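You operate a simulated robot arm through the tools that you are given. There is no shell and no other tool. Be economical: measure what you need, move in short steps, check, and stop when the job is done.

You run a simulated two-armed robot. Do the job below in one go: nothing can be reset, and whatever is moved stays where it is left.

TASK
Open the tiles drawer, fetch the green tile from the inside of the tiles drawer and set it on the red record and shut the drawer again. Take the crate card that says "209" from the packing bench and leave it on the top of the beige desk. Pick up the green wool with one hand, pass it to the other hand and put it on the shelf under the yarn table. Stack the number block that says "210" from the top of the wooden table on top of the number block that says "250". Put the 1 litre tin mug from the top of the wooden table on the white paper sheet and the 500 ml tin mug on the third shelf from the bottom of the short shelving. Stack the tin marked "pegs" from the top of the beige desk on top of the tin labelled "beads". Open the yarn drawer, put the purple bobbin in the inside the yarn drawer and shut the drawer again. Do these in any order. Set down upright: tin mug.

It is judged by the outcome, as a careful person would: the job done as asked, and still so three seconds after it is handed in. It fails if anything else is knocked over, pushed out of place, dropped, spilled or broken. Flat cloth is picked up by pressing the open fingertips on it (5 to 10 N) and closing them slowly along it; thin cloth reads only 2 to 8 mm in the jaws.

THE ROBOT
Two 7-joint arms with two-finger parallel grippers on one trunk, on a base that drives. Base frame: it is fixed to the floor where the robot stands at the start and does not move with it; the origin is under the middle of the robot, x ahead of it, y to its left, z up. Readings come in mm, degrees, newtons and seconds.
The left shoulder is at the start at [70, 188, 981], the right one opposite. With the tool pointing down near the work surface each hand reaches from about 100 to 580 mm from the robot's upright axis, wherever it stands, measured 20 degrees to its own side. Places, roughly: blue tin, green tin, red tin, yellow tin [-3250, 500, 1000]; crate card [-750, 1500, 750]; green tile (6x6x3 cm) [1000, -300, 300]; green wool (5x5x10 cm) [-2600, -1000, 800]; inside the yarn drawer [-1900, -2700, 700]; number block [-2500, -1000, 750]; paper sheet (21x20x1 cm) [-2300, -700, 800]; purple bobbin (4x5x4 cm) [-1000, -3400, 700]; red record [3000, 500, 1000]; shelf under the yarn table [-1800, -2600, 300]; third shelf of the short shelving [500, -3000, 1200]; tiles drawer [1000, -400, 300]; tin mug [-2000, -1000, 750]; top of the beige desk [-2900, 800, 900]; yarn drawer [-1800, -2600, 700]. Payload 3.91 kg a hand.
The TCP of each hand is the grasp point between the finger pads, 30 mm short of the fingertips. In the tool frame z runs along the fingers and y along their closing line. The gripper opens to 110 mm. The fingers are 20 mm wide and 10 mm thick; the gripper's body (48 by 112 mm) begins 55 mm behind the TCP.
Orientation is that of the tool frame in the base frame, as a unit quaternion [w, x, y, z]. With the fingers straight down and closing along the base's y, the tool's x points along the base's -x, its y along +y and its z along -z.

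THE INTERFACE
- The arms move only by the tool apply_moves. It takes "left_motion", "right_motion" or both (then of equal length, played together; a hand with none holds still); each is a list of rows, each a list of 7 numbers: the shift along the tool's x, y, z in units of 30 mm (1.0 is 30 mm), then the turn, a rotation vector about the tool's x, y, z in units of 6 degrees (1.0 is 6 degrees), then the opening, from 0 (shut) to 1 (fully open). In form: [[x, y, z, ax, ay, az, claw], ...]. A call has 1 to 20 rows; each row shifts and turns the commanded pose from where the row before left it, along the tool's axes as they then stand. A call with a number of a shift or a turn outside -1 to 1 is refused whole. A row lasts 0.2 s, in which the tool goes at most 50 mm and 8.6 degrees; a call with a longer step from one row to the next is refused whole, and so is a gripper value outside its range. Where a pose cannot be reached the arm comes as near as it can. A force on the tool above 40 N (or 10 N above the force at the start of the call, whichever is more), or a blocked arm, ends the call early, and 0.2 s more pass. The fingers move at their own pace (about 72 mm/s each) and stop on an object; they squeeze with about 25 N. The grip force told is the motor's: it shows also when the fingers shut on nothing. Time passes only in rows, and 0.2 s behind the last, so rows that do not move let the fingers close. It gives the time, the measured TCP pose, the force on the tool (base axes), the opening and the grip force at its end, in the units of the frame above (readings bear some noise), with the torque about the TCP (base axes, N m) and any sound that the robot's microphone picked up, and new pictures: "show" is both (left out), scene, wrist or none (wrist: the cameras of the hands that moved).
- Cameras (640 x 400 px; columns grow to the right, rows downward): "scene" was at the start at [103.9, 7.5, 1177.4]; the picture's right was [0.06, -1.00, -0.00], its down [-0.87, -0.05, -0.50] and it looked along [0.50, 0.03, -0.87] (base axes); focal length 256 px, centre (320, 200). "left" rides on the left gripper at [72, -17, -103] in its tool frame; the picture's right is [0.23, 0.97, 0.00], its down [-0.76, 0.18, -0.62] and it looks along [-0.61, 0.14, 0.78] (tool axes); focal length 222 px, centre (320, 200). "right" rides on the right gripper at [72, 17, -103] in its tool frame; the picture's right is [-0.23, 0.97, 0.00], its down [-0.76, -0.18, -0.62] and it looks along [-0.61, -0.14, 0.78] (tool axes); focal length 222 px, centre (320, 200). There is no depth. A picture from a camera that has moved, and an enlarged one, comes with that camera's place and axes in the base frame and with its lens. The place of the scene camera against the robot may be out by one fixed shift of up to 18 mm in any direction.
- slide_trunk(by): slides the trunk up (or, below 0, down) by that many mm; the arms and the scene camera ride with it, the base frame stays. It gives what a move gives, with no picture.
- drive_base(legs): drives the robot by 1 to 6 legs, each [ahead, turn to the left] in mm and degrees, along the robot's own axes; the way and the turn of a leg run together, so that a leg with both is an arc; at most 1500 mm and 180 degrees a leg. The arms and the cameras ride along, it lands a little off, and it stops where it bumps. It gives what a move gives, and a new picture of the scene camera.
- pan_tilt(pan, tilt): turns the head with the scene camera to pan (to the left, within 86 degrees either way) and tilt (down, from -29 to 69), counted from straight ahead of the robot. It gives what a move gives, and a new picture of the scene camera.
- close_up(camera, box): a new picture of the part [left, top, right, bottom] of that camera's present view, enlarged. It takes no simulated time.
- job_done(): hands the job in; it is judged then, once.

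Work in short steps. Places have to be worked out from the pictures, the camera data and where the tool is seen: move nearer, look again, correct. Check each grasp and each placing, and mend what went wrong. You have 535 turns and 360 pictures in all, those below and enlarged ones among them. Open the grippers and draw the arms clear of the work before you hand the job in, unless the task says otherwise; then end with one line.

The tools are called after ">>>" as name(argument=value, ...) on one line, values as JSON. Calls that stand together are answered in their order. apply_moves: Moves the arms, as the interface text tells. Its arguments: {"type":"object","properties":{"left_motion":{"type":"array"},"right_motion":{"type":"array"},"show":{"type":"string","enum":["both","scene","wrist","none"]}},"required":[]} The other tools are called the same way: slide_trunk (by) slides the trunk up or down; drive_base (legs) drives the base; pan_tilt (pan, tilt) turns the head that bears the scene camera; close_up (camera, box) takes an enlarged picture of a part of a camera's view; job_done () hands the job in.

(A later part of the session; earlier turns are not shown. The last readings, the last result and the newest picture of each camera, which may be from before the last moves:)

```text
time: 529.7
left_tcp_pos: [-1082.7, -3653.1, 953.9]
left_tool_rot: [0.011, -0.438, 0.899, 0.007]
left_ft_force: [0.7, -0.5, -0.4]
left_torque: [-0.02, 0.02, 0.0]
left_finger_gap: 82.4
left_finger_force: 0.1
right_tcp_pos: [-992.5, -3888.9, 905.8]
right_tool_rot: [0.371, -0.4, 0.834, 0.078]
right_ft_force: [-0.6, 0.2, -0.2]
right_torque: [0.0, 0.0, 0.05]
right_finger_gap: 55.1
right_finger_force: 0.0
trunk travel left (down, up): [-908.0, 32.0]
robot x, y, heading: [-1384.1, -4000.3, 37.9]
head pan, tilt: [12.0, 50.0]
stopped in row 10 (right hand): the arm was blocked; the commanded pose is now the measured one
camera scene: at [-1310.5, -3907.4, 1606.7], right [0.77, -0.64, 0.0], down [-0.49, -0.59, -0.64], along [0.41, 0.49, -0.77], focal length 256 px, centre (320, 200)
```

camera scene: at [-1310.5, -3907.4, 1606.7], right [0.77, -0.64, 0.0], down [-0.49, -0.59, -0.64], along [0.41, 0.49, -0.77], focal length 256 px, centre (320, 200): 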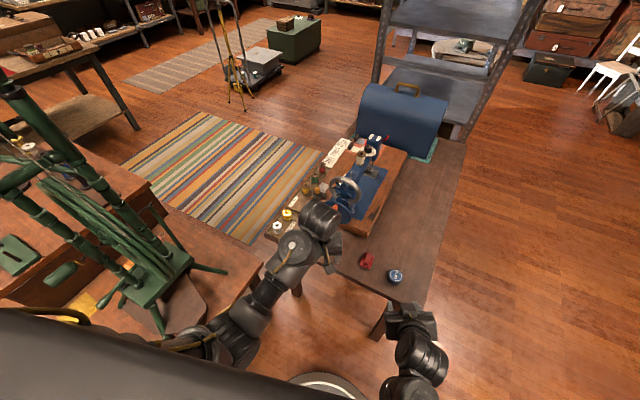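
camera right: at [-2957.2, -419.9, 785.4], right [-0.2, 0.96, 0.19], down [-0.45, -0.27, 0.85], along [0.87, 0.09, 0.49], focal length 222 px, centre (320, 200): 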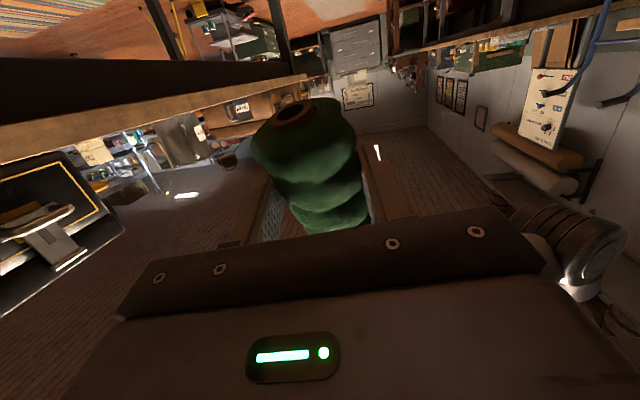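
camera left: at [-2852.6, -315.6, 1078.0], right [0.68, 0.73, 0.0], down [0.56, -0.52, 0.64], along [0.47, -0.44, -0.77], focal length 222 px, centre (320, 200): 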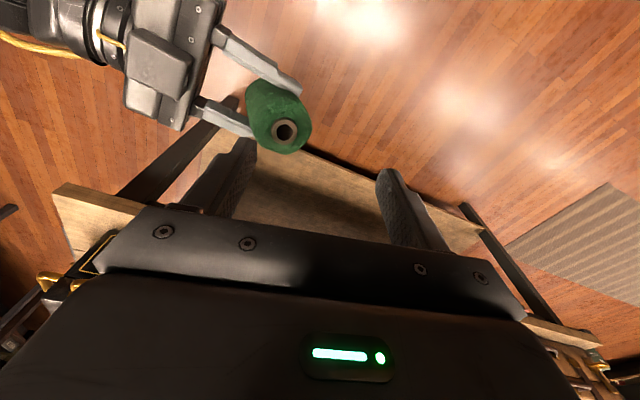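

Approach again: drive 215 mm and turn 5° left, then view the bobbins with the left wrist camera.

>>> drive_base(legs=[[215, 0], [0, 5]])

>>> apply_moves(left_motion=[[0, 0.8, 0, 0, 0, -0.6, 0.6], [0, 0.8, 0, 0, 0, -0.6, 0.6], [0, 0.6, 0, 0, 0, -0.6, 0.6]], show="both")

```text
time: 531.8
left_tcp_pos: [-950.2, -3496.6, 954.3]
left_tool_rot: [0.012, -0.479, 0.878, 0.008]
left_ft_force: [0.6, 0.1, 0.8]
left_torque: [0.01, 0.02, -0.03]
left_finger_gap: 82.5
left_finger_force: 0.0
right_tcp_pos: [-839.3, -3722.8, 906.5]
right_tool_rot: [0.368, -0.437, 0.815, 0.095]
right_ft_force: [0.8, 0.3, -0.8]
right_torque: [0.03, 0.0, 0.01]
right_finger_gap: 55.0
right_finger_force: 0.0
trunk travel left (down, up): [-908.0, 32.0]
robot x, y, heading: [-1218.4, -3871.2, 43.3]
head pan, tilt: [12.0, 50.0]
camera scene: at [-1153.1, -3770.4, 1606.9], right [0.82, -0.57, 0.0], down [-0.44, -0.63, -0.64], along [0.37, 0.53, -0.77], focal length 256 px, centre (320, 200)
```

scene: 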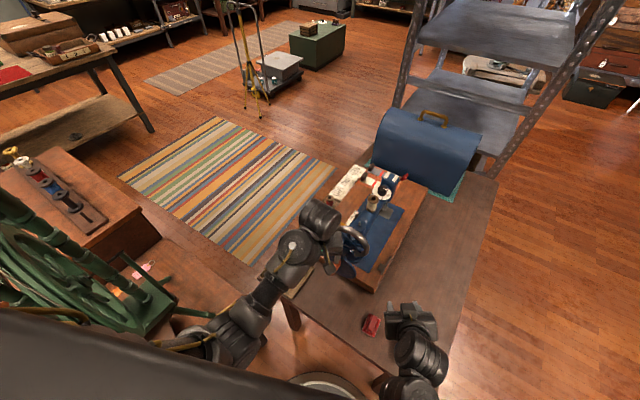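

```text
time: 532.6
left_tcp_pos: [-1013.8, -3465.1, 945.9]
left_tool_rot: [0.014, -0.558, 0.83, 0.005]
left_ft_force: [0.7, -0.3, 0.6]
left_torque: [0.02, -0.02, -0.02]
left_finger_gap: 66.0
left_finger_force: 0.0
left hand out of reach, approached as far as the arm can: row 2, 3
right_tcp_pos: [-839.2, -3719.9, 905.7]
right_tool_rot: [0.367, -0.438, 0.815, 0.095]
right_ft_force: [0.1, 0.1, 1.0]
right_torque: [0.03, 0.0, 0.04]
right_finger_gap: 54.8
right_finger_force: 0.0
trunk travel left (down, up): [-908.0, 32.0]
robot x, y, heading: [-1220.3, -3869.4, 43.0]
head pan, tilt: [12.0, 50.0]
camera scene: at [-1153.7, -3767.8, 1606.8], right [0.82, -0.57, 0.0], down [-0.44, -0.63, -0.64], along [0.37, 0.53, -0.77], focal length 256 px, centre (320, 200)
camera left: at [-1026.8, -3540.4, 1048.4], right [-0.99, 0.16, -0.01], down [0.11, 0.76, 0.64], along [0.11, 0.63, -0.77], focal length 222 px, centre (320, 200)
```

scene: 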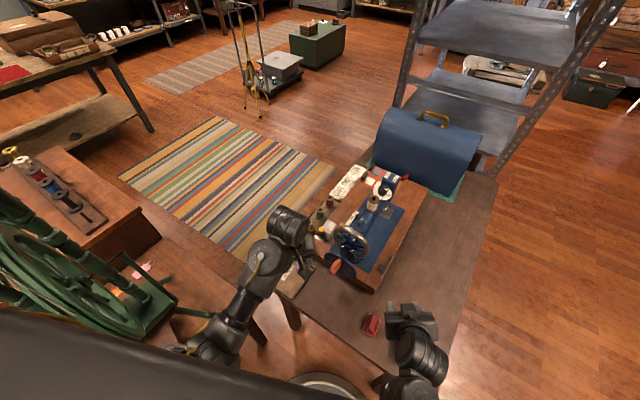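
left: 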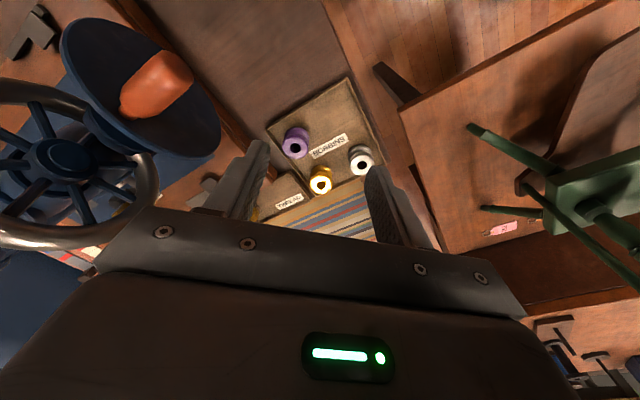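

Purple bobbin seen at about (-957,-3389). Lower the trunk 120 mm and move over it.

>>> slide_trunk(by=-110)

>>> apply_moves(left_motion=[[-0.8, -0.2, 0, 0, 0, 0, 0.6], [-0.8, -0.2, 0, 0, 0, 0, 0.6], [-0.9, -0.2, 0, 0, 0, 0, 0.6]], show="wrist")

```text
time: 534.0
left_tcp_pos: [-1012.9, -3465.8, 838.1]
left_tool_rot: [0.013, -0.559, 0.829, 0.006]
left_ft_force: [1.4, -0.2, 0.5]
left_torque: [-0.02, 0.02, 0.03]
left_finger_gap: 66.0
left_finger_force: 0.0
right_tcp_pos: [-839.0, -3722.0, 795.0]
right_tool_rot: [0.367, -0.438, 0.815, 0.095]
right_ft_force: [0.6, -0.2, 0.4]
right_torque: [0.0, -0.03, 0.02]
right_finger_gap: 55.3
right_finger_force: 0.1
trunk travel left (down, up): [-798.0, 142.0]
robot x, y, heading: [-1223.3, -3870.7, 43.2]
head pan, tilt: [12.0, 50.0]
```

```text
time: 534.8
left_tcp_pos: [-967.8, -3401.3, 836.5]
left_tool_rot: [0.012, -0.558, 0.83, 0.005]
left_ft_force: [-0.7, -0.8, 0.1]
left_torque: [-0.02, 0.01, 0.0]
left_finger_gap: 66.0
left_finger_force: 0.1
right_tcp_pos: [-838.7, -3721.4, 796.3]
right_tool_rot: [0.367, -0.437, 0.816, 0.095]
right_ft_force: [-0.3, 0.3, -0.1]
right_torque: [0.01, -0.02, 0.01]
right_finger_gap: 55.0
right_finger_force: 0.1
trunk travel left (down, up): [-798.0, 142.0]
robot x, y, heading: [-1220.8, -3868.5, 43.2]
head pan, tilt: [12.0, 50.0]
camera left: at [-980.6, -3477.6, 939.8], right [-0.99, 0.16, -0.01], down [0.11, 0.76, 0.64], along [0.11, 0.63, -0.77], focal length 222 px, centre (320, 200)
```

left: 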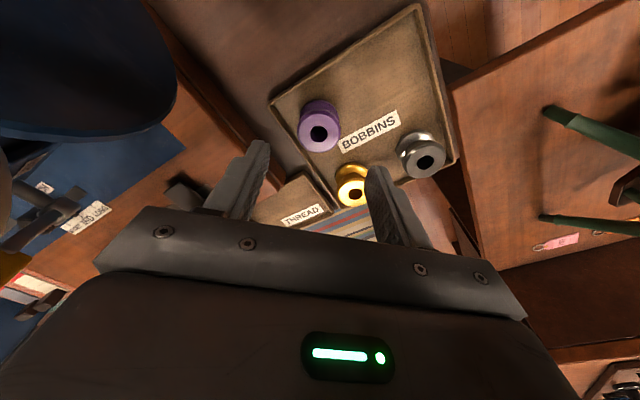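

Bobbin top at (-961,-3394,738). Centre and descend to grip.

>>> apply_moves(left_motion=[[-0.31, -0.1, 0.7, 0, 0, 0, 0.6], [0, 0, 0.9, 0, 0, 0, 0.6], [0, 0, 0.9, 0, 0, 0, 0.6]], show="wrist")

```text
time: 535.6
left_tcp_pos: [-959.9, -3395.0, 763.1]
left_tool_rot: [0.014, -0.559, 0.829, 0.006]
left_ft_force: [-1.5, 0.6, 0.0]
left_torque: [0.0, -0.01, -0.01]
left_finger_gap: 66.0
left_finger_force: 0.0
right_tcp_pos: [-838.0, -3720.7, 795.3]
right_tool_rot: [0.367, -0.438, 0.815, 0.095]
right_ft_force: [0.1, -0.1, 0.2]
right_torque: [0.0, 0.02, -0.02]
right_finger_gap: 54.9
right_finger_force: 0.1
trunk travel left (down, up): [-798.0, 142.0]
robot x, y, heading: [-1219.5, -3867.8, 43.5]
head pan, tilt: [12.0, 50.0]
camera left: at [-973.2, -3469.6, 865.0], right [-0.99, 0.16, -0.01], down [0.11, 0.76, 0.64], along [0.11, 0.64, -0.76], focal length 222 px, centre (320, 200)
```

left: 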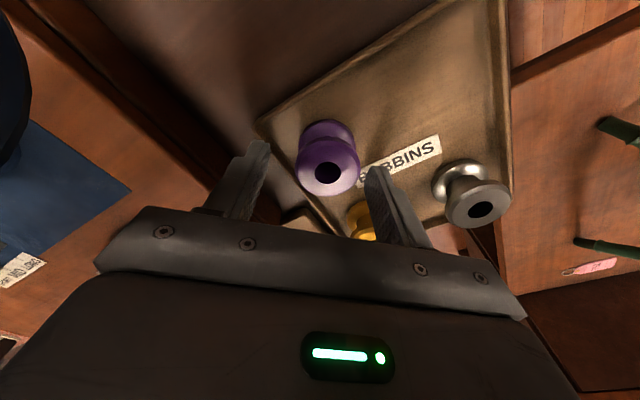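

Shift 5 mm and descend 34 mm, then close.

>>> apply_moves(left_motion=[[0, 0.17, 0.5, 0, 0, 0, 0.6], [0, 0, 0.62, 0, 0, 0, 0.6], [0, 0, 0, 0, 0, 0, 0.1], [0, 0, 0, 0, 0, 0, 0.1], [0, 0, 0, 0, 0, 0, 0.1]], show="wrist")

```text
time: 536.0
left_tcp_pos: [-958.2, -3395.0, 762.4]
left_tool_rot: [0.019, -0.555, 0.831, 0.005]
left_ft_force: [-14.1, -18.2, 25.9]
left_torque: [-1.05, -0.44, -0.7]
left_finger_gap: 62.9
left_finger_force: 0.1
right_tcp_pos: [-840.2, -3723.0, 796.3]
right_tool_rot: [0.368, -0.438, 0.815, 0.095]
right_ft_force: [1.2, 0.9, -0.4]
right_torque: [-0.03, 0.04, -0.03]
right_finger_gap: 54.8
right_finger_force: 0.0
trunk travel left (down, up): [-798.0, 142.0]
robot x, y, heading: [-1221.6, -3866.0, 43.4]
head pan, tilt: [12.0, 50.0]
stopped in row 1 (left hand): the force on the tool passed its limit at 47 N (the readings are from after the stop); the commanded pose is now the measured one
camera left: at [-973.6, -3471.2, 863.3], right [-0.99, 0.16, -0.02], down [0.11, 0.75, 0.65], along [0.12, 0.64, -0.76], focal length 222 px, centre (320, 200)
```

left: 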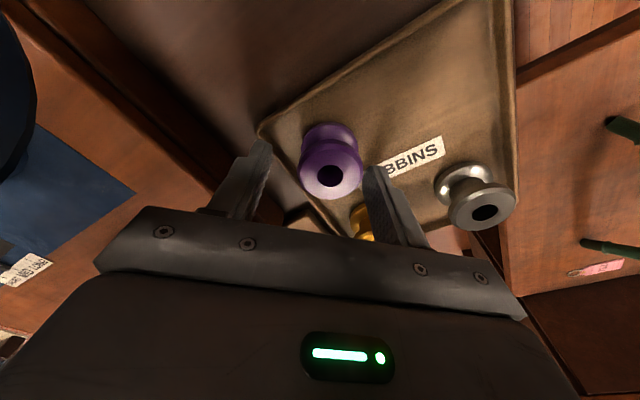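

The right fingertip landed on the machine's base board. I need the fingers to close along the board's edge: rise and try turning the hand +47°.

>>> apply_moves(left_motion=[[0, 0, -0.8, 0, 0, 0, 0.5], [0, 0, -0.8, 0, 0, 0, 0.5], [0, 0, 0, 0, 0, 0.8, 0.5], [0, 0, 0, 0, 0, 0.8, 0.5], [0, 0, 0, 0, 0, 0.8, 0.5], [0, 0, 0, 0, 0, 0.8, 0.5], [0, 0, 0, 0, 0, 0.8, 0.5], [0, 0, 0, 0, 0, 0.8, 0.5], [0, 0, 0, 0, 0, 0.8, 0.5], [0, 0, 0, 0, 0, 0.8, 0.5], [0, 0, 0, 0, 0, 0.8, 0.5], [0, 0, 0, 0, 0, 0.6, 0.5]], show="wrist")

```text
time: 538.2
left_tcp_pos: [-958.9, -3392.1, 806.1]
left_tool_rot: [0.019, -0.263, 0.965, 0.011]
left_ft_force: [2.4, 3.2, -7.3]
left_torque: [0.0, -0.31, -0.12]
left_finger_gap: 55.0
left_finger_force: 0.1
right_tcp_pos: [-838.5, -3722.3, 796.4]
right_tool_rot: [0.368, -0.438, 0.815, 0.095]
right_ft_force: [-0.3, 0.3, -0.4]
right_torque: [0.01, 0.0, 0.01]
right_finger_gap: 55.1
right_finger_force: 0.1
trunk travel left (down, up): [-798.0, 142.0]
robot x, y, heading: [-1219.3, -3866.1, 43.3]
head pan, tilt: [12.0, 50.0]
stopped in row 11 (left hand): the force on the tool passed its limit at 55 N (the readings are from after the stop); the commanded pose is now the measured one
camera left: at [-1015.3, -3446.8, 907.4], right [-0.69, 0.72, 0.0], down [0.55, 0.52, 0.66], along [0.47, 0.45, -0.75], focal length 222 px, centre (320, 200)
```

left: 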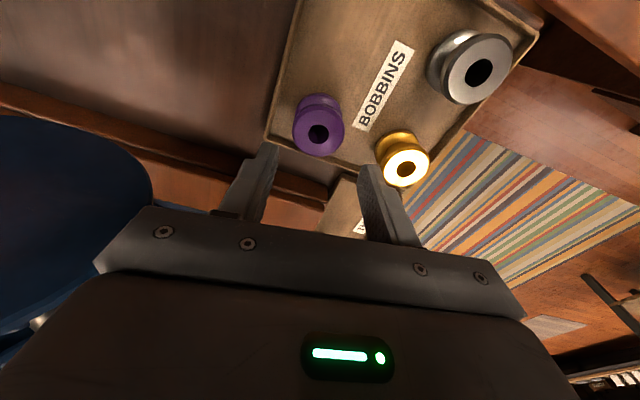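

Good: nearly parallel to the board edge now. Ease back 2°, and descend around the bobbin.

>>> apply_moves(left_motion=[[0, 0, 0, 0, 0, -0.35, 0.47], [0.05, -0.02, 0.7, 0, 0, 0, 0.47], [0, 0, 0.7, 0, 0, 0, 0.47]], show="wrist")

```text
time: 539.0
left_tcp_pos: [-960.2, -3393.6, 763.9]
left_tool_rot: [0.019, -0.28, 0.96, 0.011]
left_ft_force: [-0.4, -0.2, 0.2]
left_torque: [0.01, 0.01, 0.03]
left_finger_gap: 51.9
left_finger_force: 0.1
right_tcp_pos: [-839.9, -3721.7, 794.5]
right_tool_rot: [0.367, -0.438, 0.815, 0.094]
right_ft_force: [-0.7, 0.4, -0.1]
right_torque: [-0.03, 0.03, 0.03]
right_finger_gap: 54.8
right_finger_force: 0.0
trunk travel left (down, up): [-798.0, 142.0]
robot x, y, heading: [-1218.5, -3868.1, 43.3]
head pan, tilt: [12.0, 50.0]
camera left: at [-1014.5, -3450.0, 864.3], right [-0.72, 0.7, 0.0], down [0.53, 0.54, 0.66], along [0.46, 0.47, -0.75], focal length 222 px, centre (320, 200)
```

left: 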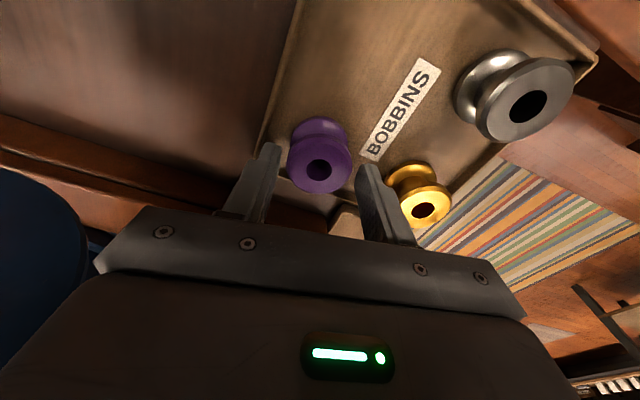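

>>> apply_moves(left_motion=[[0, 0, 0.5, 0, 0, 0, 0.47], [0, 0, 0.5, 0, 0, 0, 0.47], [0, 0, 0.15, 0, 0, 0, 0.47], [0, 0, 0, 0, 0, 0, 0.1], [0, 0, 0, 0, 0, 0, 0.1]], show="wrist")

```text
time: 539.5
left_tcp_pos: [-961.2, -3393.4, 756.1]
left_tool_rot: [0.017, -0.279, 0.96, 0.01]
left_ft_force: [-15.6, -12.2, 23.1]
left_torque: [-1.06, 0.25, -0.49]
left_finger_gap: 51.9
left_finger_force: 1.0
right_tcp_pos: [-840.1, -3722.2, 795.6]
right_tool_rot: [0.369, -0.438, 0.814, 0.096]
right_ft_force: [0.7, 0.2, -0.6]
right_torque: [-0.01, -0.02, 0.02]
right_finger_gap: 54.6
right_finger_force: 0.1
trunk travel left (down, up): [-798.0, 142.0]
robot x, y, heading: [-1223.8, -3869.0, 43.3]
head pan, tilt: [12.0, 50.0]
stopped in row 2 (left hand): the force on the tool passed its limit at 57 N (the readings are from after the stop); the commanded pose is now the measured one
camera left: at [-1014.5, -3449.5, 855.7], right [-0.71, 0.7, 0.0], down [0.53, 0.54, 0.65], along [0.46, 0.47, -0.76], focal length 222 px, centre (320, 200)
```

left: 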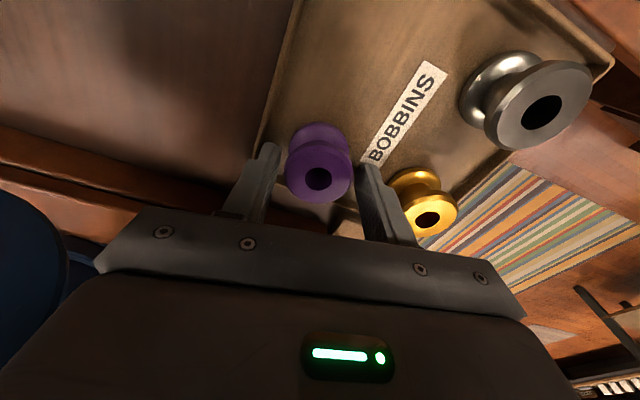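

The right fingertip is catching the tray's rim. Narrow the opening to 46 mm, shift 3 mm away, and descend again.

>>> apply_moves(left_motion=[[0, 0, -0.5, 0, 0, 0, 0.42], [0, 0.1, 0, 0, 0, 0, 0.42], [0, 0, 0.5, 0, 0, 0, 0.42], [0, 0, 0.3, 0, 0, 0, 0.42]], show="wrist")

```text
time: 540.4
left_tcp_pos: [-962.0, -3390.6, 756.0]
left_tool_rot: [0.017, -0.279, 0.96, 0.011]
left_ft_force: [-14.1, -9.6, 19.4]
left_torque: [-0.83, 0.29, -0.33]
left_finger_gap: 46.6
left_finger_force: 0.4
right_tcp_pos: [-839.9, -3721.8, 796.1]
right_tool_rot: [0.367, -0.44, 0.814, 0.095]
right_ft_force: [0.7, -0.4, 0.1]
right_torque: [0.01, 0.0, -0.01]
right_finger_gap: 54.9
right_finger_force: 0.1
trunk travel left (down, up): [-798.0, 142.0]
robot x, y, heading: [-1220.8, -3866.2, 43.4]
head pan, tilt: [12.0, 50.0]
stopped in row 4 (left hand): the force on the tool passed its limit at 42 N (the readings are from after the stop); the commanded pose is now the measured one
camera left: at [-1015.9, -3446.3, 855.6], right [-0.71, 0.7, 0.0], down [0.53, 0.54, 0.65], along [0.46, 0.47, -0.76], focal length 222 px, centre (320, 200)
```

left: 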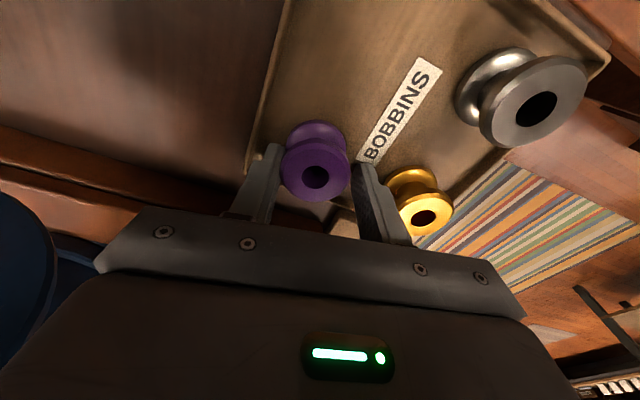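

The contact points to the machine board at the finger's forward edge. Shift 8 mm toward the robot and descend.

>>> apply_moves(left_motion=[[0, 0, -0.4, 0, 0, 0, 0.42], [0.27, 0, 0, 0, 0, 0, 0.42], [0, 0, 0.4, 0, 0, 0, 0.42], [0, 0, 0.4, 0, 0, 0, 0.42], [0, 0, 0.3, 0, 0, 0, 0.42]], show="wrist")

```text
time: 541.2
left_tcp_pos: [-967.3, -3394.5, 755.1]
left_tool_rot: [0.016, -0.28, 0.96, 0.01]
left_ft_force: [-11.4, -8.3, 17.2]
left_torque: [-0.78, 0.23, -0.32]
left_finger_gap: 46.4
left_finger_force: 0.7
right_tcp_pos: [-840.1, -3721.3, 796.3]
right_tool_rot: [0.367, -0.439, 0.814, 0.096]
right_ft_force: [0.0, 0.1, 0.3]
right_torque: [0.0, 0.07, 0.02]
right_finger_gap: 55.1
right_finger_force: 0.1
trunk travel left (down, up): [-798.0, 142.0]
robot x, y, heading: [-1220.9, -3869.6, 43.4]
head pan, tilt: [12.0, 50.0]
stopped in row 4 (left hand): the force on the tool passed its limit at 50 N (the readings are from after the stop); the commanded pose is now the measured one
camera left: at [-1022.4, -3450.8, 855.7], right [-0.71, 0.7, 0.0], down [0.53, 0.54, 0.65], along [0.46, 0.47, -0.76], focal length 222 px, centre (320, 200)
```

left: 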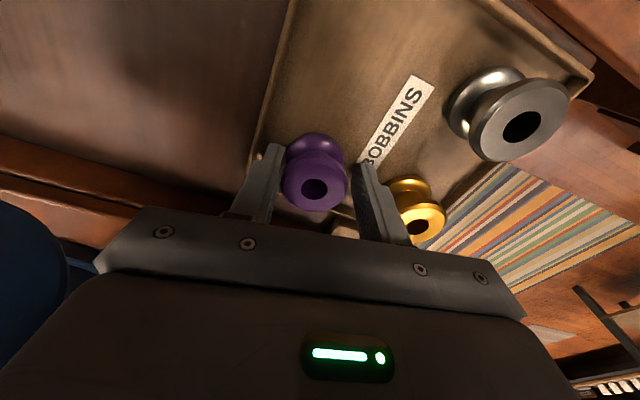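

The tray rim limits depth, but tips are already ~12 mm below the bobbin's top flange — enough. Rise 2 mm, re-centre, and close here.

>>> apply_moves(left_motion=[[-0.2, 0, -0.12, 0, 0, 0, 0.42], [0, 0, 0, 0, 0, 0, 0.2], [0, 0, 0, 0, 0, 0, 0.1], [0, 0, 0, 0, 0, 0, 0.1]], show="none")

>>> apply_moves(left_motion=[[0, 0, -0.4, 0, 0, 0, 0.1], [0, 0, -0.6, 0, 0, 0, 0.1], [0, 0, -0.6, 0, 0, 0, 0.1]], show="wrist")

```text
time: 542.2
left_tcp_pos: [-961.1, -3389.6, 757.1]
left_tool_rot: [0.018, -0.279, 0.96, 0.01]
left_ft_force: [-0.6, 0.4, 0.3]
left_torque: [-0.02, -0.03, 0.0]
left_finger_gap: 36.0
left_finger_force: 24.9
right_tcp_pos: [-838.9, -3720.9, 795.3]
right_tool_rot: [0.368, -0.438, 0.815, 0.095]
right_ft_force: [-0.7, 0.5, -0.5]
right_torque: [0.0, 0.01, -0.01]
right_finger_gap: 55.0
right_finger_force: 0.0
trunk travel left (down, up): [-798.0, 142.0]
robot x, y, heading: [-1221.1, -3871.6, 43.4]
head pan, tilt: [12.0, 50.0]
```

```text
time: 543.0
left_tcp_pos: [-961.8, -3391.2, 806.2]
left_tool_rot: [0.017, -0.279, 0.96, 0.01]
left_ft_force: [2.3, 1.2, -4.3]
left_torque: [-0.03, 0.1, 0.06]
left_finger_gap: 36.0
left_finger_force: 24.9
right_tcp_pos: [-839.6, -3720.4, 794.9]
right_tool_rot: [0.368, -0.438, 0.814, 0.096]
right_ft_force: [0.0, -0.6, 0.2]
right_torque: [0.01, 0.03, -0.01]
right_finger_gap: 54.8
right_finger_force: 0.0
trunk travel left (down, up): [-798.0, 142.0]
robot x, y, heading: [-1222.7, -3870.0, 43.6]
head pan, tilt: [12.0, 50.0]
camera left: at [-1017.1, -3447.7, 906.8], right [-0.71, 0.7, 0.0], down [0.53, 0.54, 0.66], along [0.46, 0.47, -0.76], focal length 222 px, centre (320, 200)
```

left: 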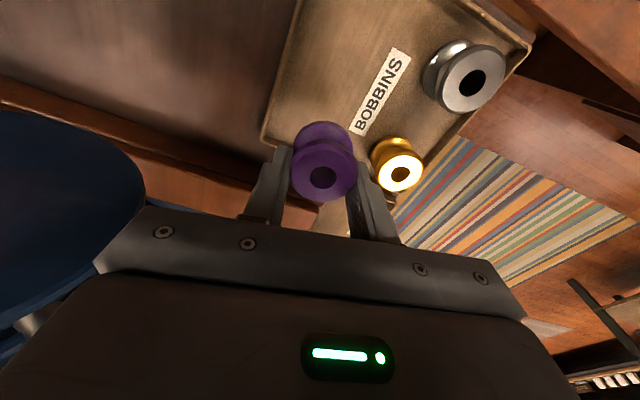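

Purple bobbin is held. Raise, relax the yaw, and back out, then return to the yarn drawer.

>>> slide_trunk(by=140)

>>> apply_moves(left_motion=[[0, 0, 0, 0, 0, -0.8, 0.1], [0, 0, 0, 0, 0, -0.8, 0.1]], show="none")

>>> drive_base(legs=[[-300, 0], [0, 130], [680, 0]])

```text
time: 544.7
left_tcp_pos: [-962.6, -3391.5, 945.7]
left_tool_rot: [0.018, -0.28, 0.96, 0.011]
left_ft_force: [0.6, 0.3, -3.0]
left_torque: [0.09, -0.03, 0.03]
left_finger_gap: 35.8
left_finger_force: 25.0
right_tcp_pos: [-838.1, -3720.5, 935.6]
right_tool_rot: [0.367, -0.438, 0.815, 0.096]
right_ft_force: [0.5, 0.0, 0.2]
right_torque: [0.0, -0.01, -0.03]
right_finger_gap: 55.1
right_finger_force: 0.0
trunk travel left (down, up): [-938.0, 2.0]
robot x, y, heading: [-1218.2, -3870.5, 43.5]
head pan, tilt: [12.0, 50.0]
```

```text
time: 545.3
left_tcp_pos: [-962.8, -3392.1, 946.9]
left_tool_rot: [0.018, -0.36, 0.933, 0.009]
left_ft_force: [-0.1, 0.5, -0.8]
left_torque: [-0.05, -0.01, -0.01]
left_finger_gap: 35.7
left_finger_force: 25.6
right_tcp_pos: [-838.9, -3721.8, 935.8]
right_tool_rot: [0.368, -0.438, 0.815, 0.095]
right_ft_force: [0.6, -1.1, 0.1]
right_torque: [-0.02, 0.0, -0.01]
right_finger_gap: 54.8
right_finger_force: 0.0
trunk travel left (down, up): [-938.0, 2.0]
robot x, y, heading: [-1217.9, -3871.1, 43.9]
head pan, tilt: [12.0, 50.0]
```

```text
time: 556.1
left_tcp_pos: [-2654.0, -4078.3, 946.7]
left_tool_rot: [0.0, 0.996, -0.081, -0.02]
left_ft_force: [0.0, -1.0, 0.4]
left_torque: [0.01, 0.0, 0.02]
left_finger_gap: 35.5
left_finger_force: 25.1
right_tcp_pos: [-2474.4, -3775.8, 935.6]
right_tool_rot: [-0.073, 0.924, 0.043, -0.372]
right_ft_force: [0.6, -0.2, 0.1]
right_torque: [0.0, 0.02, 0.01]
right_finger_gap: 54.7
right_finger_force: 0.1
trunk travel left (down, up): [-938.0, 2.0]
robot x, y, heading: [-2117.6, -3979.5, 171.8]
head pan, tilt: [12.0, 50.0]
camera scene: at [-2258.4, -3976.7, 1636.8], right [-0.07, 1.0, 0.0], down [0.76, 0.06, -0.64], along [-0.64, -0.05, -0.77], focal length 256 px, centre (320, 200)
```

scene: 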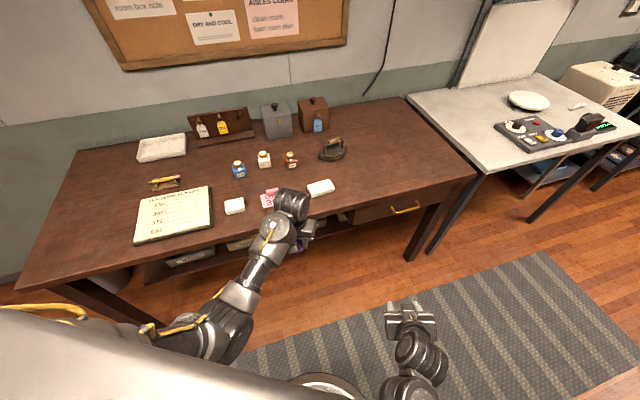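

>>> drive_base(legs=[[0, -50.5], [1090, 0], [0, -98.7]])

>>> pan_tilt(pan=0, tilt=40)

```text
time: 568.1
left_tcp_pos: [-2261.0, -2718.6, 946.2]
left_tool_rot: [0.02, -0.169, 0.985, 0.005]
left_ft_force: [0.0, 0.1, 0.0]
left_torque: [0.02, 0.02, -0.02]
left_finger_gap: 35.3
left_finger_force: 25.4
right_tcp_pos: [-2272.7, -3069.9, 934.8]
right_tool_rot: [0.38, -0.271, 0.884, 0.022]
right_ft_force: [0.2, 0.6, -0.1]
right_torque: [-0.01, 0.0, 0.01]
right_finger_gap: 55.1
right_finger_force: 0.1
trunk travel left (down, up): [-938.0, 2.0]
robot x, y, heading: [-2683.0, -3062.4, 20.8]
head pan, tilt: [12.0, 50.0]
camera scene: at [-2583.4, -2998.0, 1636.8], right [0.54, -0.84, 0.0], down [-0.64, -0.42, -0.64], along [0.54, 0.35, -0.77], focal length 256 px, centre (320, 200)
```

scene: 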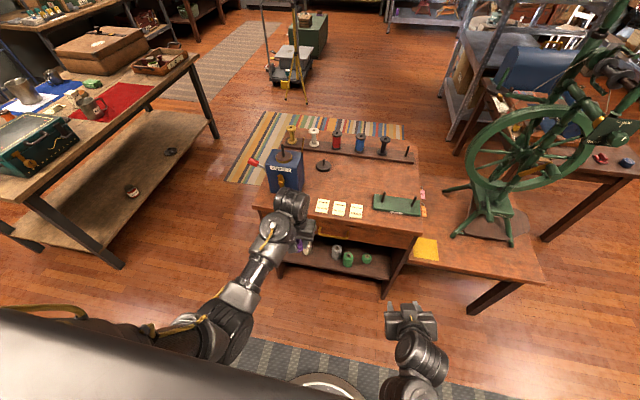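

```text
time: 568.8
left_tcp_pos: [-2259.7, -2718.9, 945.2]
left_tool_rot: [0.021, -0.17, 0.985, 0.005]
left_ft_force: [-0.6, -0.8, 0.0]
left_torque: [0.01, 0.0, 0.01]
left_finger_gap: 35.2
left_finger_force: 25.4
right_tcp_pos: [-2272.6, -3069.7, 935.7]
right_tool_rot: [0.379, -0.271, 0.885, 0.022]
right_ft_force: [-0.2, 0.1, -0.4]
right_torque: [-0.02, -0.01, 0.0]
right_finger_gap: 55.0
right_finger_force: 0.1
trunk travel left (down, up): [-938.0, 2.0]
robot x, y, heading: [-2685.2, -3062.8, 21.1]
head pan, tilt: [0.0, 40.0]
camera scene: at [-2568.6, -3009.7, 1650.9], right [0.36, -0.93, 0.0], down [-0.6, -0.23, -0.77], along [0.71, 0.27, -0.64], focal length 256 px, centre (320, 200)
```

scene: 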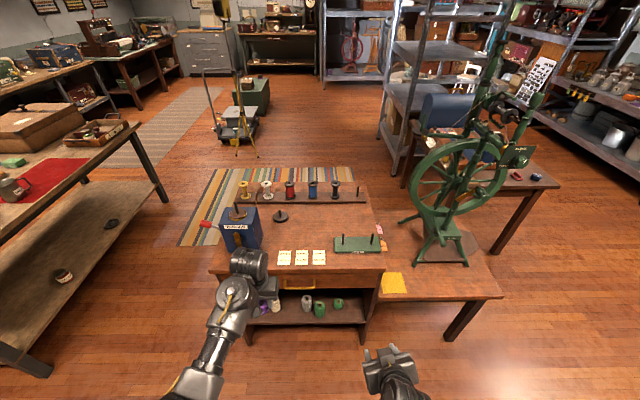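

Gold handle at about (-2062,-2722,706). Retract the left hand (bobbin) a bit, and turn the right hand −90° so it can grip the bar.

>>> apply_moves(left_motion=[[0.7, 0, 0.2, 0, 0, 0, 0.1], [0.7, 0, 0.2, 0, 0, 0, 0.1], [0.7, 0, 0, 0, 0, 0, 0.1], [0.7, 0, 0, 0, 0, 0, 0.1], [0.7, 0, 0, 0, 0, 0, 0.1], [0, 0, 0, 0, 0, 0, 0.1], [0, 0, 0, 0, 0, 0, 0.1], [0, 0, 0, 0, 0, 0, 0.1], [0, 0, 0, 0, 0, 0, 0.1], [0, 0, 0, 0, 0, 0, 0.1], [0, 0, 0, 0, 0, 0, 0.1], [0, 0, 0, 0, 0, 0, 0.1], [0, 0, 0, 0, 0, 0, 0.1], [0, 0, 0, 0, 0, 0, 0.1], [0, 0, 0, 0, 0, 0, 0.1]], right_motion=[[0, 0, 0, 0, 0, -1, 0.42], [0, 0, 0, 0, 0, -1, 0.42], [0, 0, 0, 0, 0, -1, 0.42], [0, 0, 0, 0, 0, -1, 0.42], [0, 0, 0, 0, 0, -1, 0.42], [0, 0, 0, 0, 0, -1, 0.42], [0, 0, 0, 0, 0, -1, 0.42], [0, 0, 0, 0, 0, -1, 0.42], [0, 0, 0, 0, 0, -1, 0.42], [0, 0, 0, 0, 0, -1, 0.42], [0, 0, 0, 0, 0, -1, 0.42], [0, 0, 0, 0, 0, -1, 0.42], [0, 0, 0, 0, 0, -1, 0.42], [0, 0, 0, 0, 0, -1, 0.42], [0, 0, 0, 0, 0, -1, 0.42]], show="none")

```text
time: 572.0
left_tcp_pos: [-2357.9, -2753.7, 929.6]
left_tool_rot: [0.021, -0.169, 0.985, 0.005]
left_ft_force: [0.0, -0.8, -0.8]
left_torque: [-0.03, 0.0, -0.02]
left_finger_gap: 35.2
left_finger_force: 24.9
right_tcp_pos: [-2271.8, -3070.6, 935.9]
right_tool_rot: [-0.283, 0.818, -0.433, 0.253]
right_ft_force: [0.2, 0.6, 0.7]
right_torque: [0.03, 0.07, -0.01]
right_finger_gap: 46.4
right_finger_force: 0.0
trunk travel left (down, up): [-938.0, 2.0]
robot x, y, heading: [-2682.5, -3061.8, 21.0]
head pan, tilt: [0.0, 40.0]
```

>>> apply_moves(right_motion=[[0, 0, 0, 0, 0, 0.8, 0.42], [0, 0, 0, 0, 0, 0.8, 0.42], [0, 0, 0, 0, 0, 0.7, 0.42]], show="none")

>>> drive_base(legs=[[0, 31.5], [255, 0], [0, -30]])

>>> slide_trunk(by=-90)

>>> pan_tilt(pan=-5, tilt=50)

```text
time: 572.8
left_tcp_pos: [-2359.2, -2752.6, 929.1]
left_tool_rot: [0.02, -0.169, 0.985, 0.005]
left_ft_force: [-0.2, 0.6, -1.1]
left_torque: [0.01, 0.02, 0.0]
left_finger_gap: 35.3
left_finger_force: 24.8
right_tcp_pos: [-2271.4, -3070.2, 935.3]
right_tool_rot: [-0.311, 0.759, -0.529, 0.217]
right_ft_force: [0.5, -0.3, 0.3]
right_torque: [-0.02, -0.01, 0.02]
right_finger_gap: 46.1
right_finger_force: 0.1
trunk travel left (down, up): [-938.0, 2.0]
robot x, y, heading: [-2682.6, -3062.0, 21.2]
head pan, tilt: [0.0, 40.0]
```

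```text
time: 577.7
left_tcp_pos: [-2207.8, -2549.1, 928.3]
left_tool_rot: [0.02, -0.176, 0.984, 0.006]
left_ft_force: [-0.4, 0.7, -0.4]
left_torque: [-0.03, -0.02, 0.0]
left_finger_gap: 35.2
left_finger_force: 24.9
right_tcp_pos: [-2115.9, -2865.0, 935.2]
right_tool_rot: [-0.313, 0.763, -0.523, 0.215]
right_ft_force: [-1.0, -0.1, 0.3]
right_torque: [-0.03, 0.0, 0.01]
right_finger_gap: 46.5
right_finger_force: 0.1
trunk travel left (down, up): [-938.0, 2.0]
robot x, y, heading: [-2526.5, -2861.2, 21.8]
head pan, tilt: [0.0, 40.0]
camera scene: at [-2414.1, -2807.8, 1651.0], right [0.37, -0.93, 0.0], down [-0.6, -0.24, -0.77], along [0.71, 0.28, -0.64], focal length 256 px, centre (320, 200)
```

scene: 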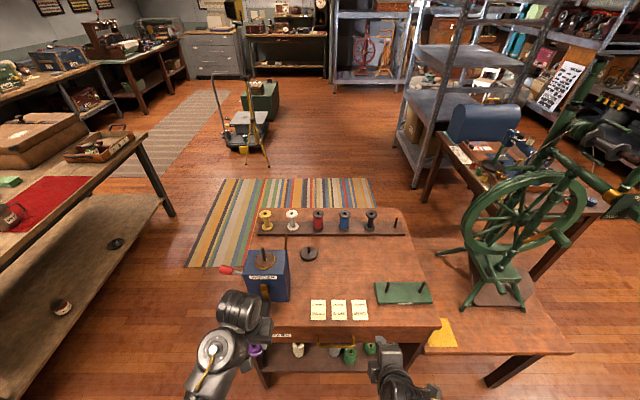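

```text
time: 578.9
left_tcp_pos: [-2208.6, -2548.9, 839.9]
left_tool_rot: [0.02, -0.175, 0.984, 0.006]
left_ft_force: [0.4, -0.6, 0.9]
left_torque: [-0.01, 0.02, 0.0]
left_finger_gap: 35.6
left_finger_force: 25.3
right_tcp_pos: [-2116.4, -2865.5, 845.0]
right_tool_rot: [-0.312, 0.763, -0.523, 0.215]
right_ft_force: [-1.1, 0.2, -0.8]
right_torque: [-0.01, 0.02, -0.01]
right_finger_gap: 46.3
right_finger_force: 0.0
trunk travel left (down, up): [-848.0, 92.0]
robot x, y, heading: [-2528.8, -2860.2, 21.8]
head pan, tilt: [0.0, 40.0]
```

```text
time: 579.7
left_tcp_pos: [-2209.2, -2549.2, 838.8]
left_tool_rot: [0.02, -0.176, 0.984, 0.006]
left_ft_force: [-0.6, 0.0, -0.2]
left_torque: [0.03, 0.0, -0.02]
left_finger_gap: 35.2
left_finger_force: 25.6
right_tcp_pos: [-2116.3, -2864.5, 845.6]
right_tool_rot: [-0.313, 0.762, -0.524, 0.215]
right_ft_force: [-0.1, -0.5, -0.2]
right_torque: [0.02, -0.01, 0.02]
right_finger_gap: 46.2
right_finger_force: 0.2
trunk travel left (down, up): [-848.0, 92.0]
robot x, y, heading: [-2527.5, -2859.5, 21.6]
head pan, tilt: [-5.0, 50.0]
camera scene: at [-2419.2, -2817.3, 1546.8], right [0.29, -0.96, 0.0], down [-0.73, -0.22, -0.64], along [0.62, 0.19, -0.77], focal length 256 px, centre (320, 200)
```

scene: 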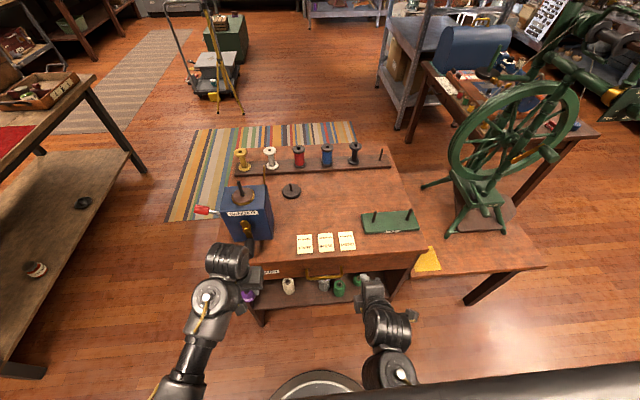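

Handle measured at (-2061,-2716,706). Move the right hand to a pre-grasp 85 mm back along its axis.

>>> apply_moves(right_motion=[[-0.8, 0.16, 0, 0, 0, 0, 0.42], [-0.8, 0.16, 0.3, 0, 0, 0, 0.42], [-0.8, 0.16, 0.6, 0, 0, 0, 0.42], [-0.8, 0.16, 0.8, 0, 0, 0, 0.42], [-0.77, 0.16, 0.9, 0, 0, 0, 0.42]], show="wrist")

```text
time: 580.9
left_tcp_pos: [-2207.9, -2549.4, 838.1]
left_tool_rot: [0.02, -0.176, 0.984, 0.005]
left_ft_force: [-0.3, -0.6, -1.2]
left_torque: [0.0, 0.0, 0.03]
left_finger_gap: 35.2
left_finger_force: 25.4
right_tcp_pos: [-2125.9, -2750.0, 767.0]
right_tool_rot: [-0.306, 0.768, -0.519, 0.218]
right_ft_force: [-0.4, -0.7, -0.6]
right_torque: [-0.01, 0.01, -0.01]
right_finger_gap: 46.1
right_finger_force: 0.0
trunk travel left (down, up): [-848.0, 92.0]
robot x, y, heading: [-2524.3, -2861.2, 21.6]
head pan, tilt: [-5.0, 50.0]
camera right: at [-2178.5, -2844.9, 830.9], right [-0.73, -0.05, -0.68], down [-0.57, 0.61, 0.56], along [0.38, 0.79, -0.47], focal length 222 px, centre (320, 200)
```

right: 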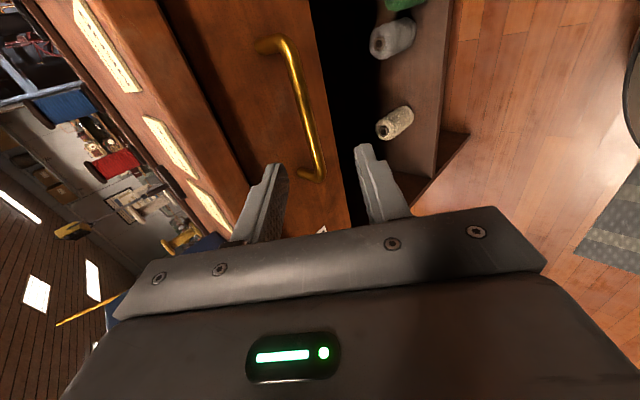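

Bar centre at (-2045,-2727,706). Shift 15 mm toward it (−y) and advance 98 mm, then close.

>>> apply_moves(right_motion=[[0.24, -0.5, 0, 0, 0, 0, 0.42], [0, 0, 0.8, 0, 0, 0, 0.42], [0, 0, 0.8, 0, 0, 0, 0.42]], show="wrist")

```text
time: 581.7
left_tcp_pos: [-2207.3, -2549.3, 839.8]
left_tool_rot: [0.019, -0.177, 0.984, 0.006]
left_ft_force: [1.0, -0.1, -0.5]
left_torque: [0.0, 0.0, -0.01]
left_finger_gap: 35.3
left_finger_force: 24.9
right_tcp_pos: [-2078.4, -2730.1, 749.5]
right_tool_rot: [-0.314, 0.762, -0.524, 0.214]
right_ft_force: [0.3, 0.0, -0.1]
right_torque: [-0.04, 0.0, 0.01]
right_finger_gap: 46.2
right_finger_force: 0.1
trunk travel left (down, up): [-848.0, 92.0]
robot x, y, heading: [-2527.2, -2861.1, 22.0]
head pan, tilt: [-5.0, 50.0]
camera right: at [-2132.2, -2826.0, 811.6], right [-0.73, -0.03, -0.68], down [-0.56, 0.6, 0.57], along [0.39, 0.8, -0.46], focal length 222 px, centre (320, 200)
```

right: 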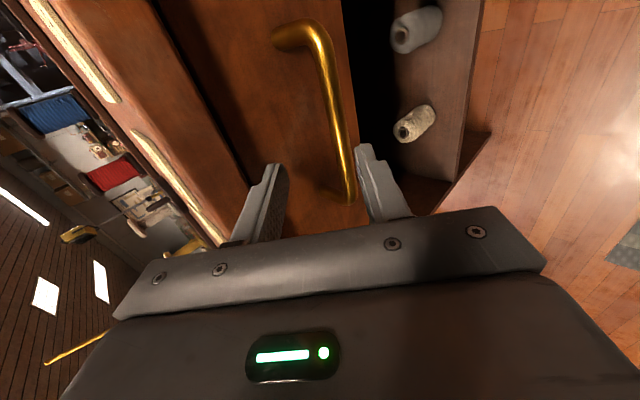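

Bar now nearer the outer finger; shift back 11 mm and advance 50 mm, then close.

>>> apply_moves(right_motion=[[0, 0.37, 0.4, 0, 0, 0, 0.42], [0, 0, 0.7, 0, 0, 0, 0.42], [0, 0, 0.5, 0, 0, 0, 0.42]], show="wrist")

```text
time: 582.3
left_tcp_pos: [-2209.4, -2550.9, 839.8]
left_tool_rot: [0.021, -0.176, 0.984, 0.006]
left_ft_force: [1.4, 0.4, -0.5]
left_torque: [0.0, 0.01, -0.01]
left_finger_gap: 35.4
left_finger_force: 25.6
right_tcp_pos: [-2070.5, -2726.1, 723.7]
right_tool_rot: [-0.317, 0.759, -0.526, 0.215]
right_ft_force: [-19.6, -14.3, 21.2]
right_torque: [0.52, -0.88, -0.05]
right_finger_gap: 45.5
right_finger_force: 0.0
trunk travel left (down, up): [-848.0, 92.0]
robot x, y, heading: [-2528.6, -2860.7, 21.7]
head pan, tilt: [-5.0, 50.0]
stopped in row 3 (right hand): the force on the tool passed its limit at 91 N (the readings are from after the stop); the commanded pose is now the measured one
camera right: at [-2124.6, -2822.9, 785.2], right [-0.73, -0.03, -0.69], down [-0.56, 0.6, 0.57], along [0.4, 0.8, -0.45], focal length 222 px, centre (320, 200)
```

right: 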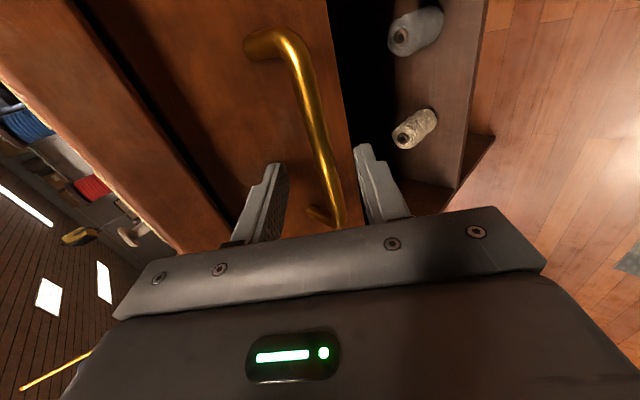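

The inner fingertip touches the drawer face; the bar lies between the fingers ~8 mm from the tips. Close here.

>>> apply_moves(right_motion=[[0, 0, -0.05, 0, 0, 0, 0.3], [0, 0, 0, 0, 0, 0, 0], [0, 0, 0, 0, 0, 0, 0], [0, 0, 0, 0, 0, 0, 0]], show="wrist")

```text
time: 583.3
left_tcp_pos: [-2207.9, -2548.7, 837.7]
left_tool_rot: [0.019, -0.176, 0.984, 0.006]
left_ft_force: [0.0, 0.8, -0.5]
left_torque: [0.03, 0.0, -0.01]
left_finger_gap: 35.3
left_finger_force: 25.1
right_tcp_pos: [-2072.7, -2725.7, 719.4]
right_tool_rot: [-0.31, 0.763, -0.526, 0.213]
right_ft_force: [-17.7, -2.3, -29.1]
right_torque: [-0.56, 0.38, 0.94]
right_finger_gap: 11.9
right_finger_force: 44.7
trunk travel left (down, up): [-848.0, 92.0]
robot x, y, heading: [-2524.6, -2862.7, 21.6]
head pan, tilt: [-5.0, 50.0]
camera right: at [-2126.0, -2823.2, 782.9], right [-0.73, -0.04, -0.68], down [-0.56, 0.6, 0.57], along [0.39, 0.8, -0.46], focal length 222 px, centre (320, 200)
```

right: 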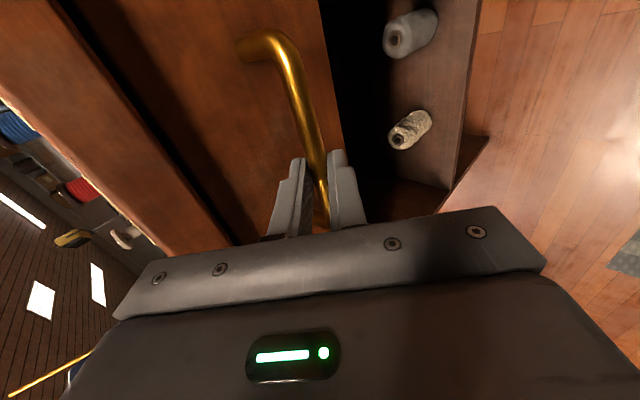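

Handle gripped (12 mm). Pull by driving back 220 mm.

>>> drive_base(legs=[[-220, 0]])

```text
time: 584.8
left_tcp_pos: [-2369.6, -2612.7, 839.1]
left_tool_rot: [0.02, -0.176, 0.984, 0.006]
left_ft_force: [-0.6, -0.7, -0.1]
left_torque: [0.02, 0.01, 0.02]
left_finger_gap: 35.4
left_finger_force: 25.3
right_tcp_pos: [-2234.4, -2791.7, 721.1]
right_tool_rot: [-0.311, 0.764, -0.524, 0.214]
right_ft_force: [-2.8, 5.7, -33.4]
right_torque: [-0.22, 0.25, 0.44]
right_finger_gap: 12.0
right_finger_force: 45.0
trunk travel left (down, up): [-848.0, 92.0]
robot x, y, heading: [-2690.5, -2923.2, 21.6]
head pan, tilt: [-5.0, 50.0]
stopped in leg 1: the force on the tool passed its limit at 46 N (the readings are from after the stop); the commanded pose is now the measured one
camera scene: at [-2581.5, -2881.2, 1546.9], right [0.29, -0.96, 0.0], down [-0.73, -0.22, -0.64], along [0.62, 0.18, -0.77], focal length 256 px, centre (320, 200)
```

scene: 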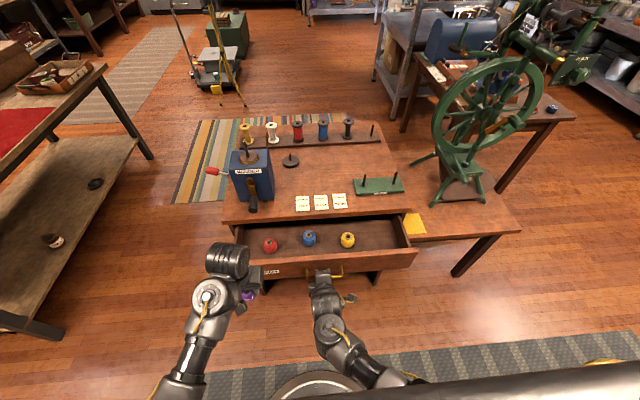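

Drawer is open ~175 mm, with three balls inside. Release the handle and withdraw the right hand.

>>> apply_moves(right_motion=[[0, 0, 0, 0, 0, 0, 0.35], [0, 0, 0, 0, 0, 0, 0.42], [0, 0, -0.8, 0, 0, 0, 0.42], [0, 0, -0.9, 0, 0, 0, 0.42], [0.5, 0, -0.9, 0, 0, 0, 0.42], [0.8, 0, -0.5, 0, 0, 0, 0.42], [0.8, 0, 0, 0, 0, 0, 0.42]], show="none")

>>> close_up(camera="scene", box=[190, 180, 430, 320])

```text
time: 586.4
left_tcp_pos: [-2368.2, -2614.2, 839.7]
left_tool_rot: [0.02, -0.176, 0.984, 0.006]
left_ft_force: [0.0, 0.1, -0.9]
left_torque: [0.02, 0.0, -0.02]
left_finger_gap: 35.3
left_finger_force: 25.0
right_tcp_pos: [-2267.7, -2871.2, 791.2]
right_tool_rot: [-0.317, 0.76, -0.525, 0.215]
right_ft_force: [0.2, -0.2, -0.1]
right_torque: [0.0, 0.02, -0.01]
right_finger_gap: 46.3
right_finger_force: 0.0
trunk travel left (down, up): [-848.0, 92.0]
robot x, y, heading: [-2685.6, -2924.0, 21.5]
head pan, tilt: [-5.0, 50.0]
```

```text
2.67 times, centred on (310, 250) of scene
camera zoom: at [-2579.3, -2882.3, 1546.8], right [0.29, -0.96, 0.0], down [-0.73, -0.22, -0.64], along [0.62, 0.18, -0.77], focal length 684 px, centre (347, 67)
```

zoom: 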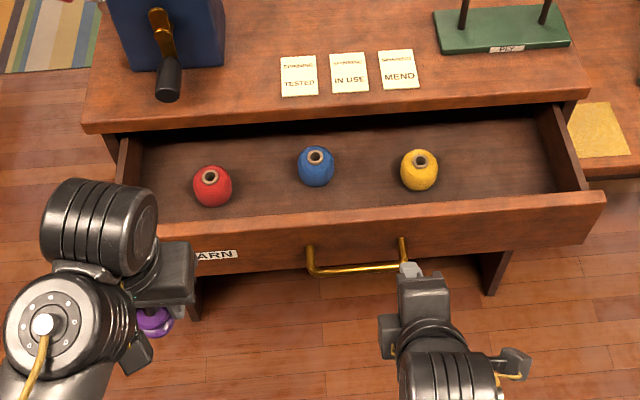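

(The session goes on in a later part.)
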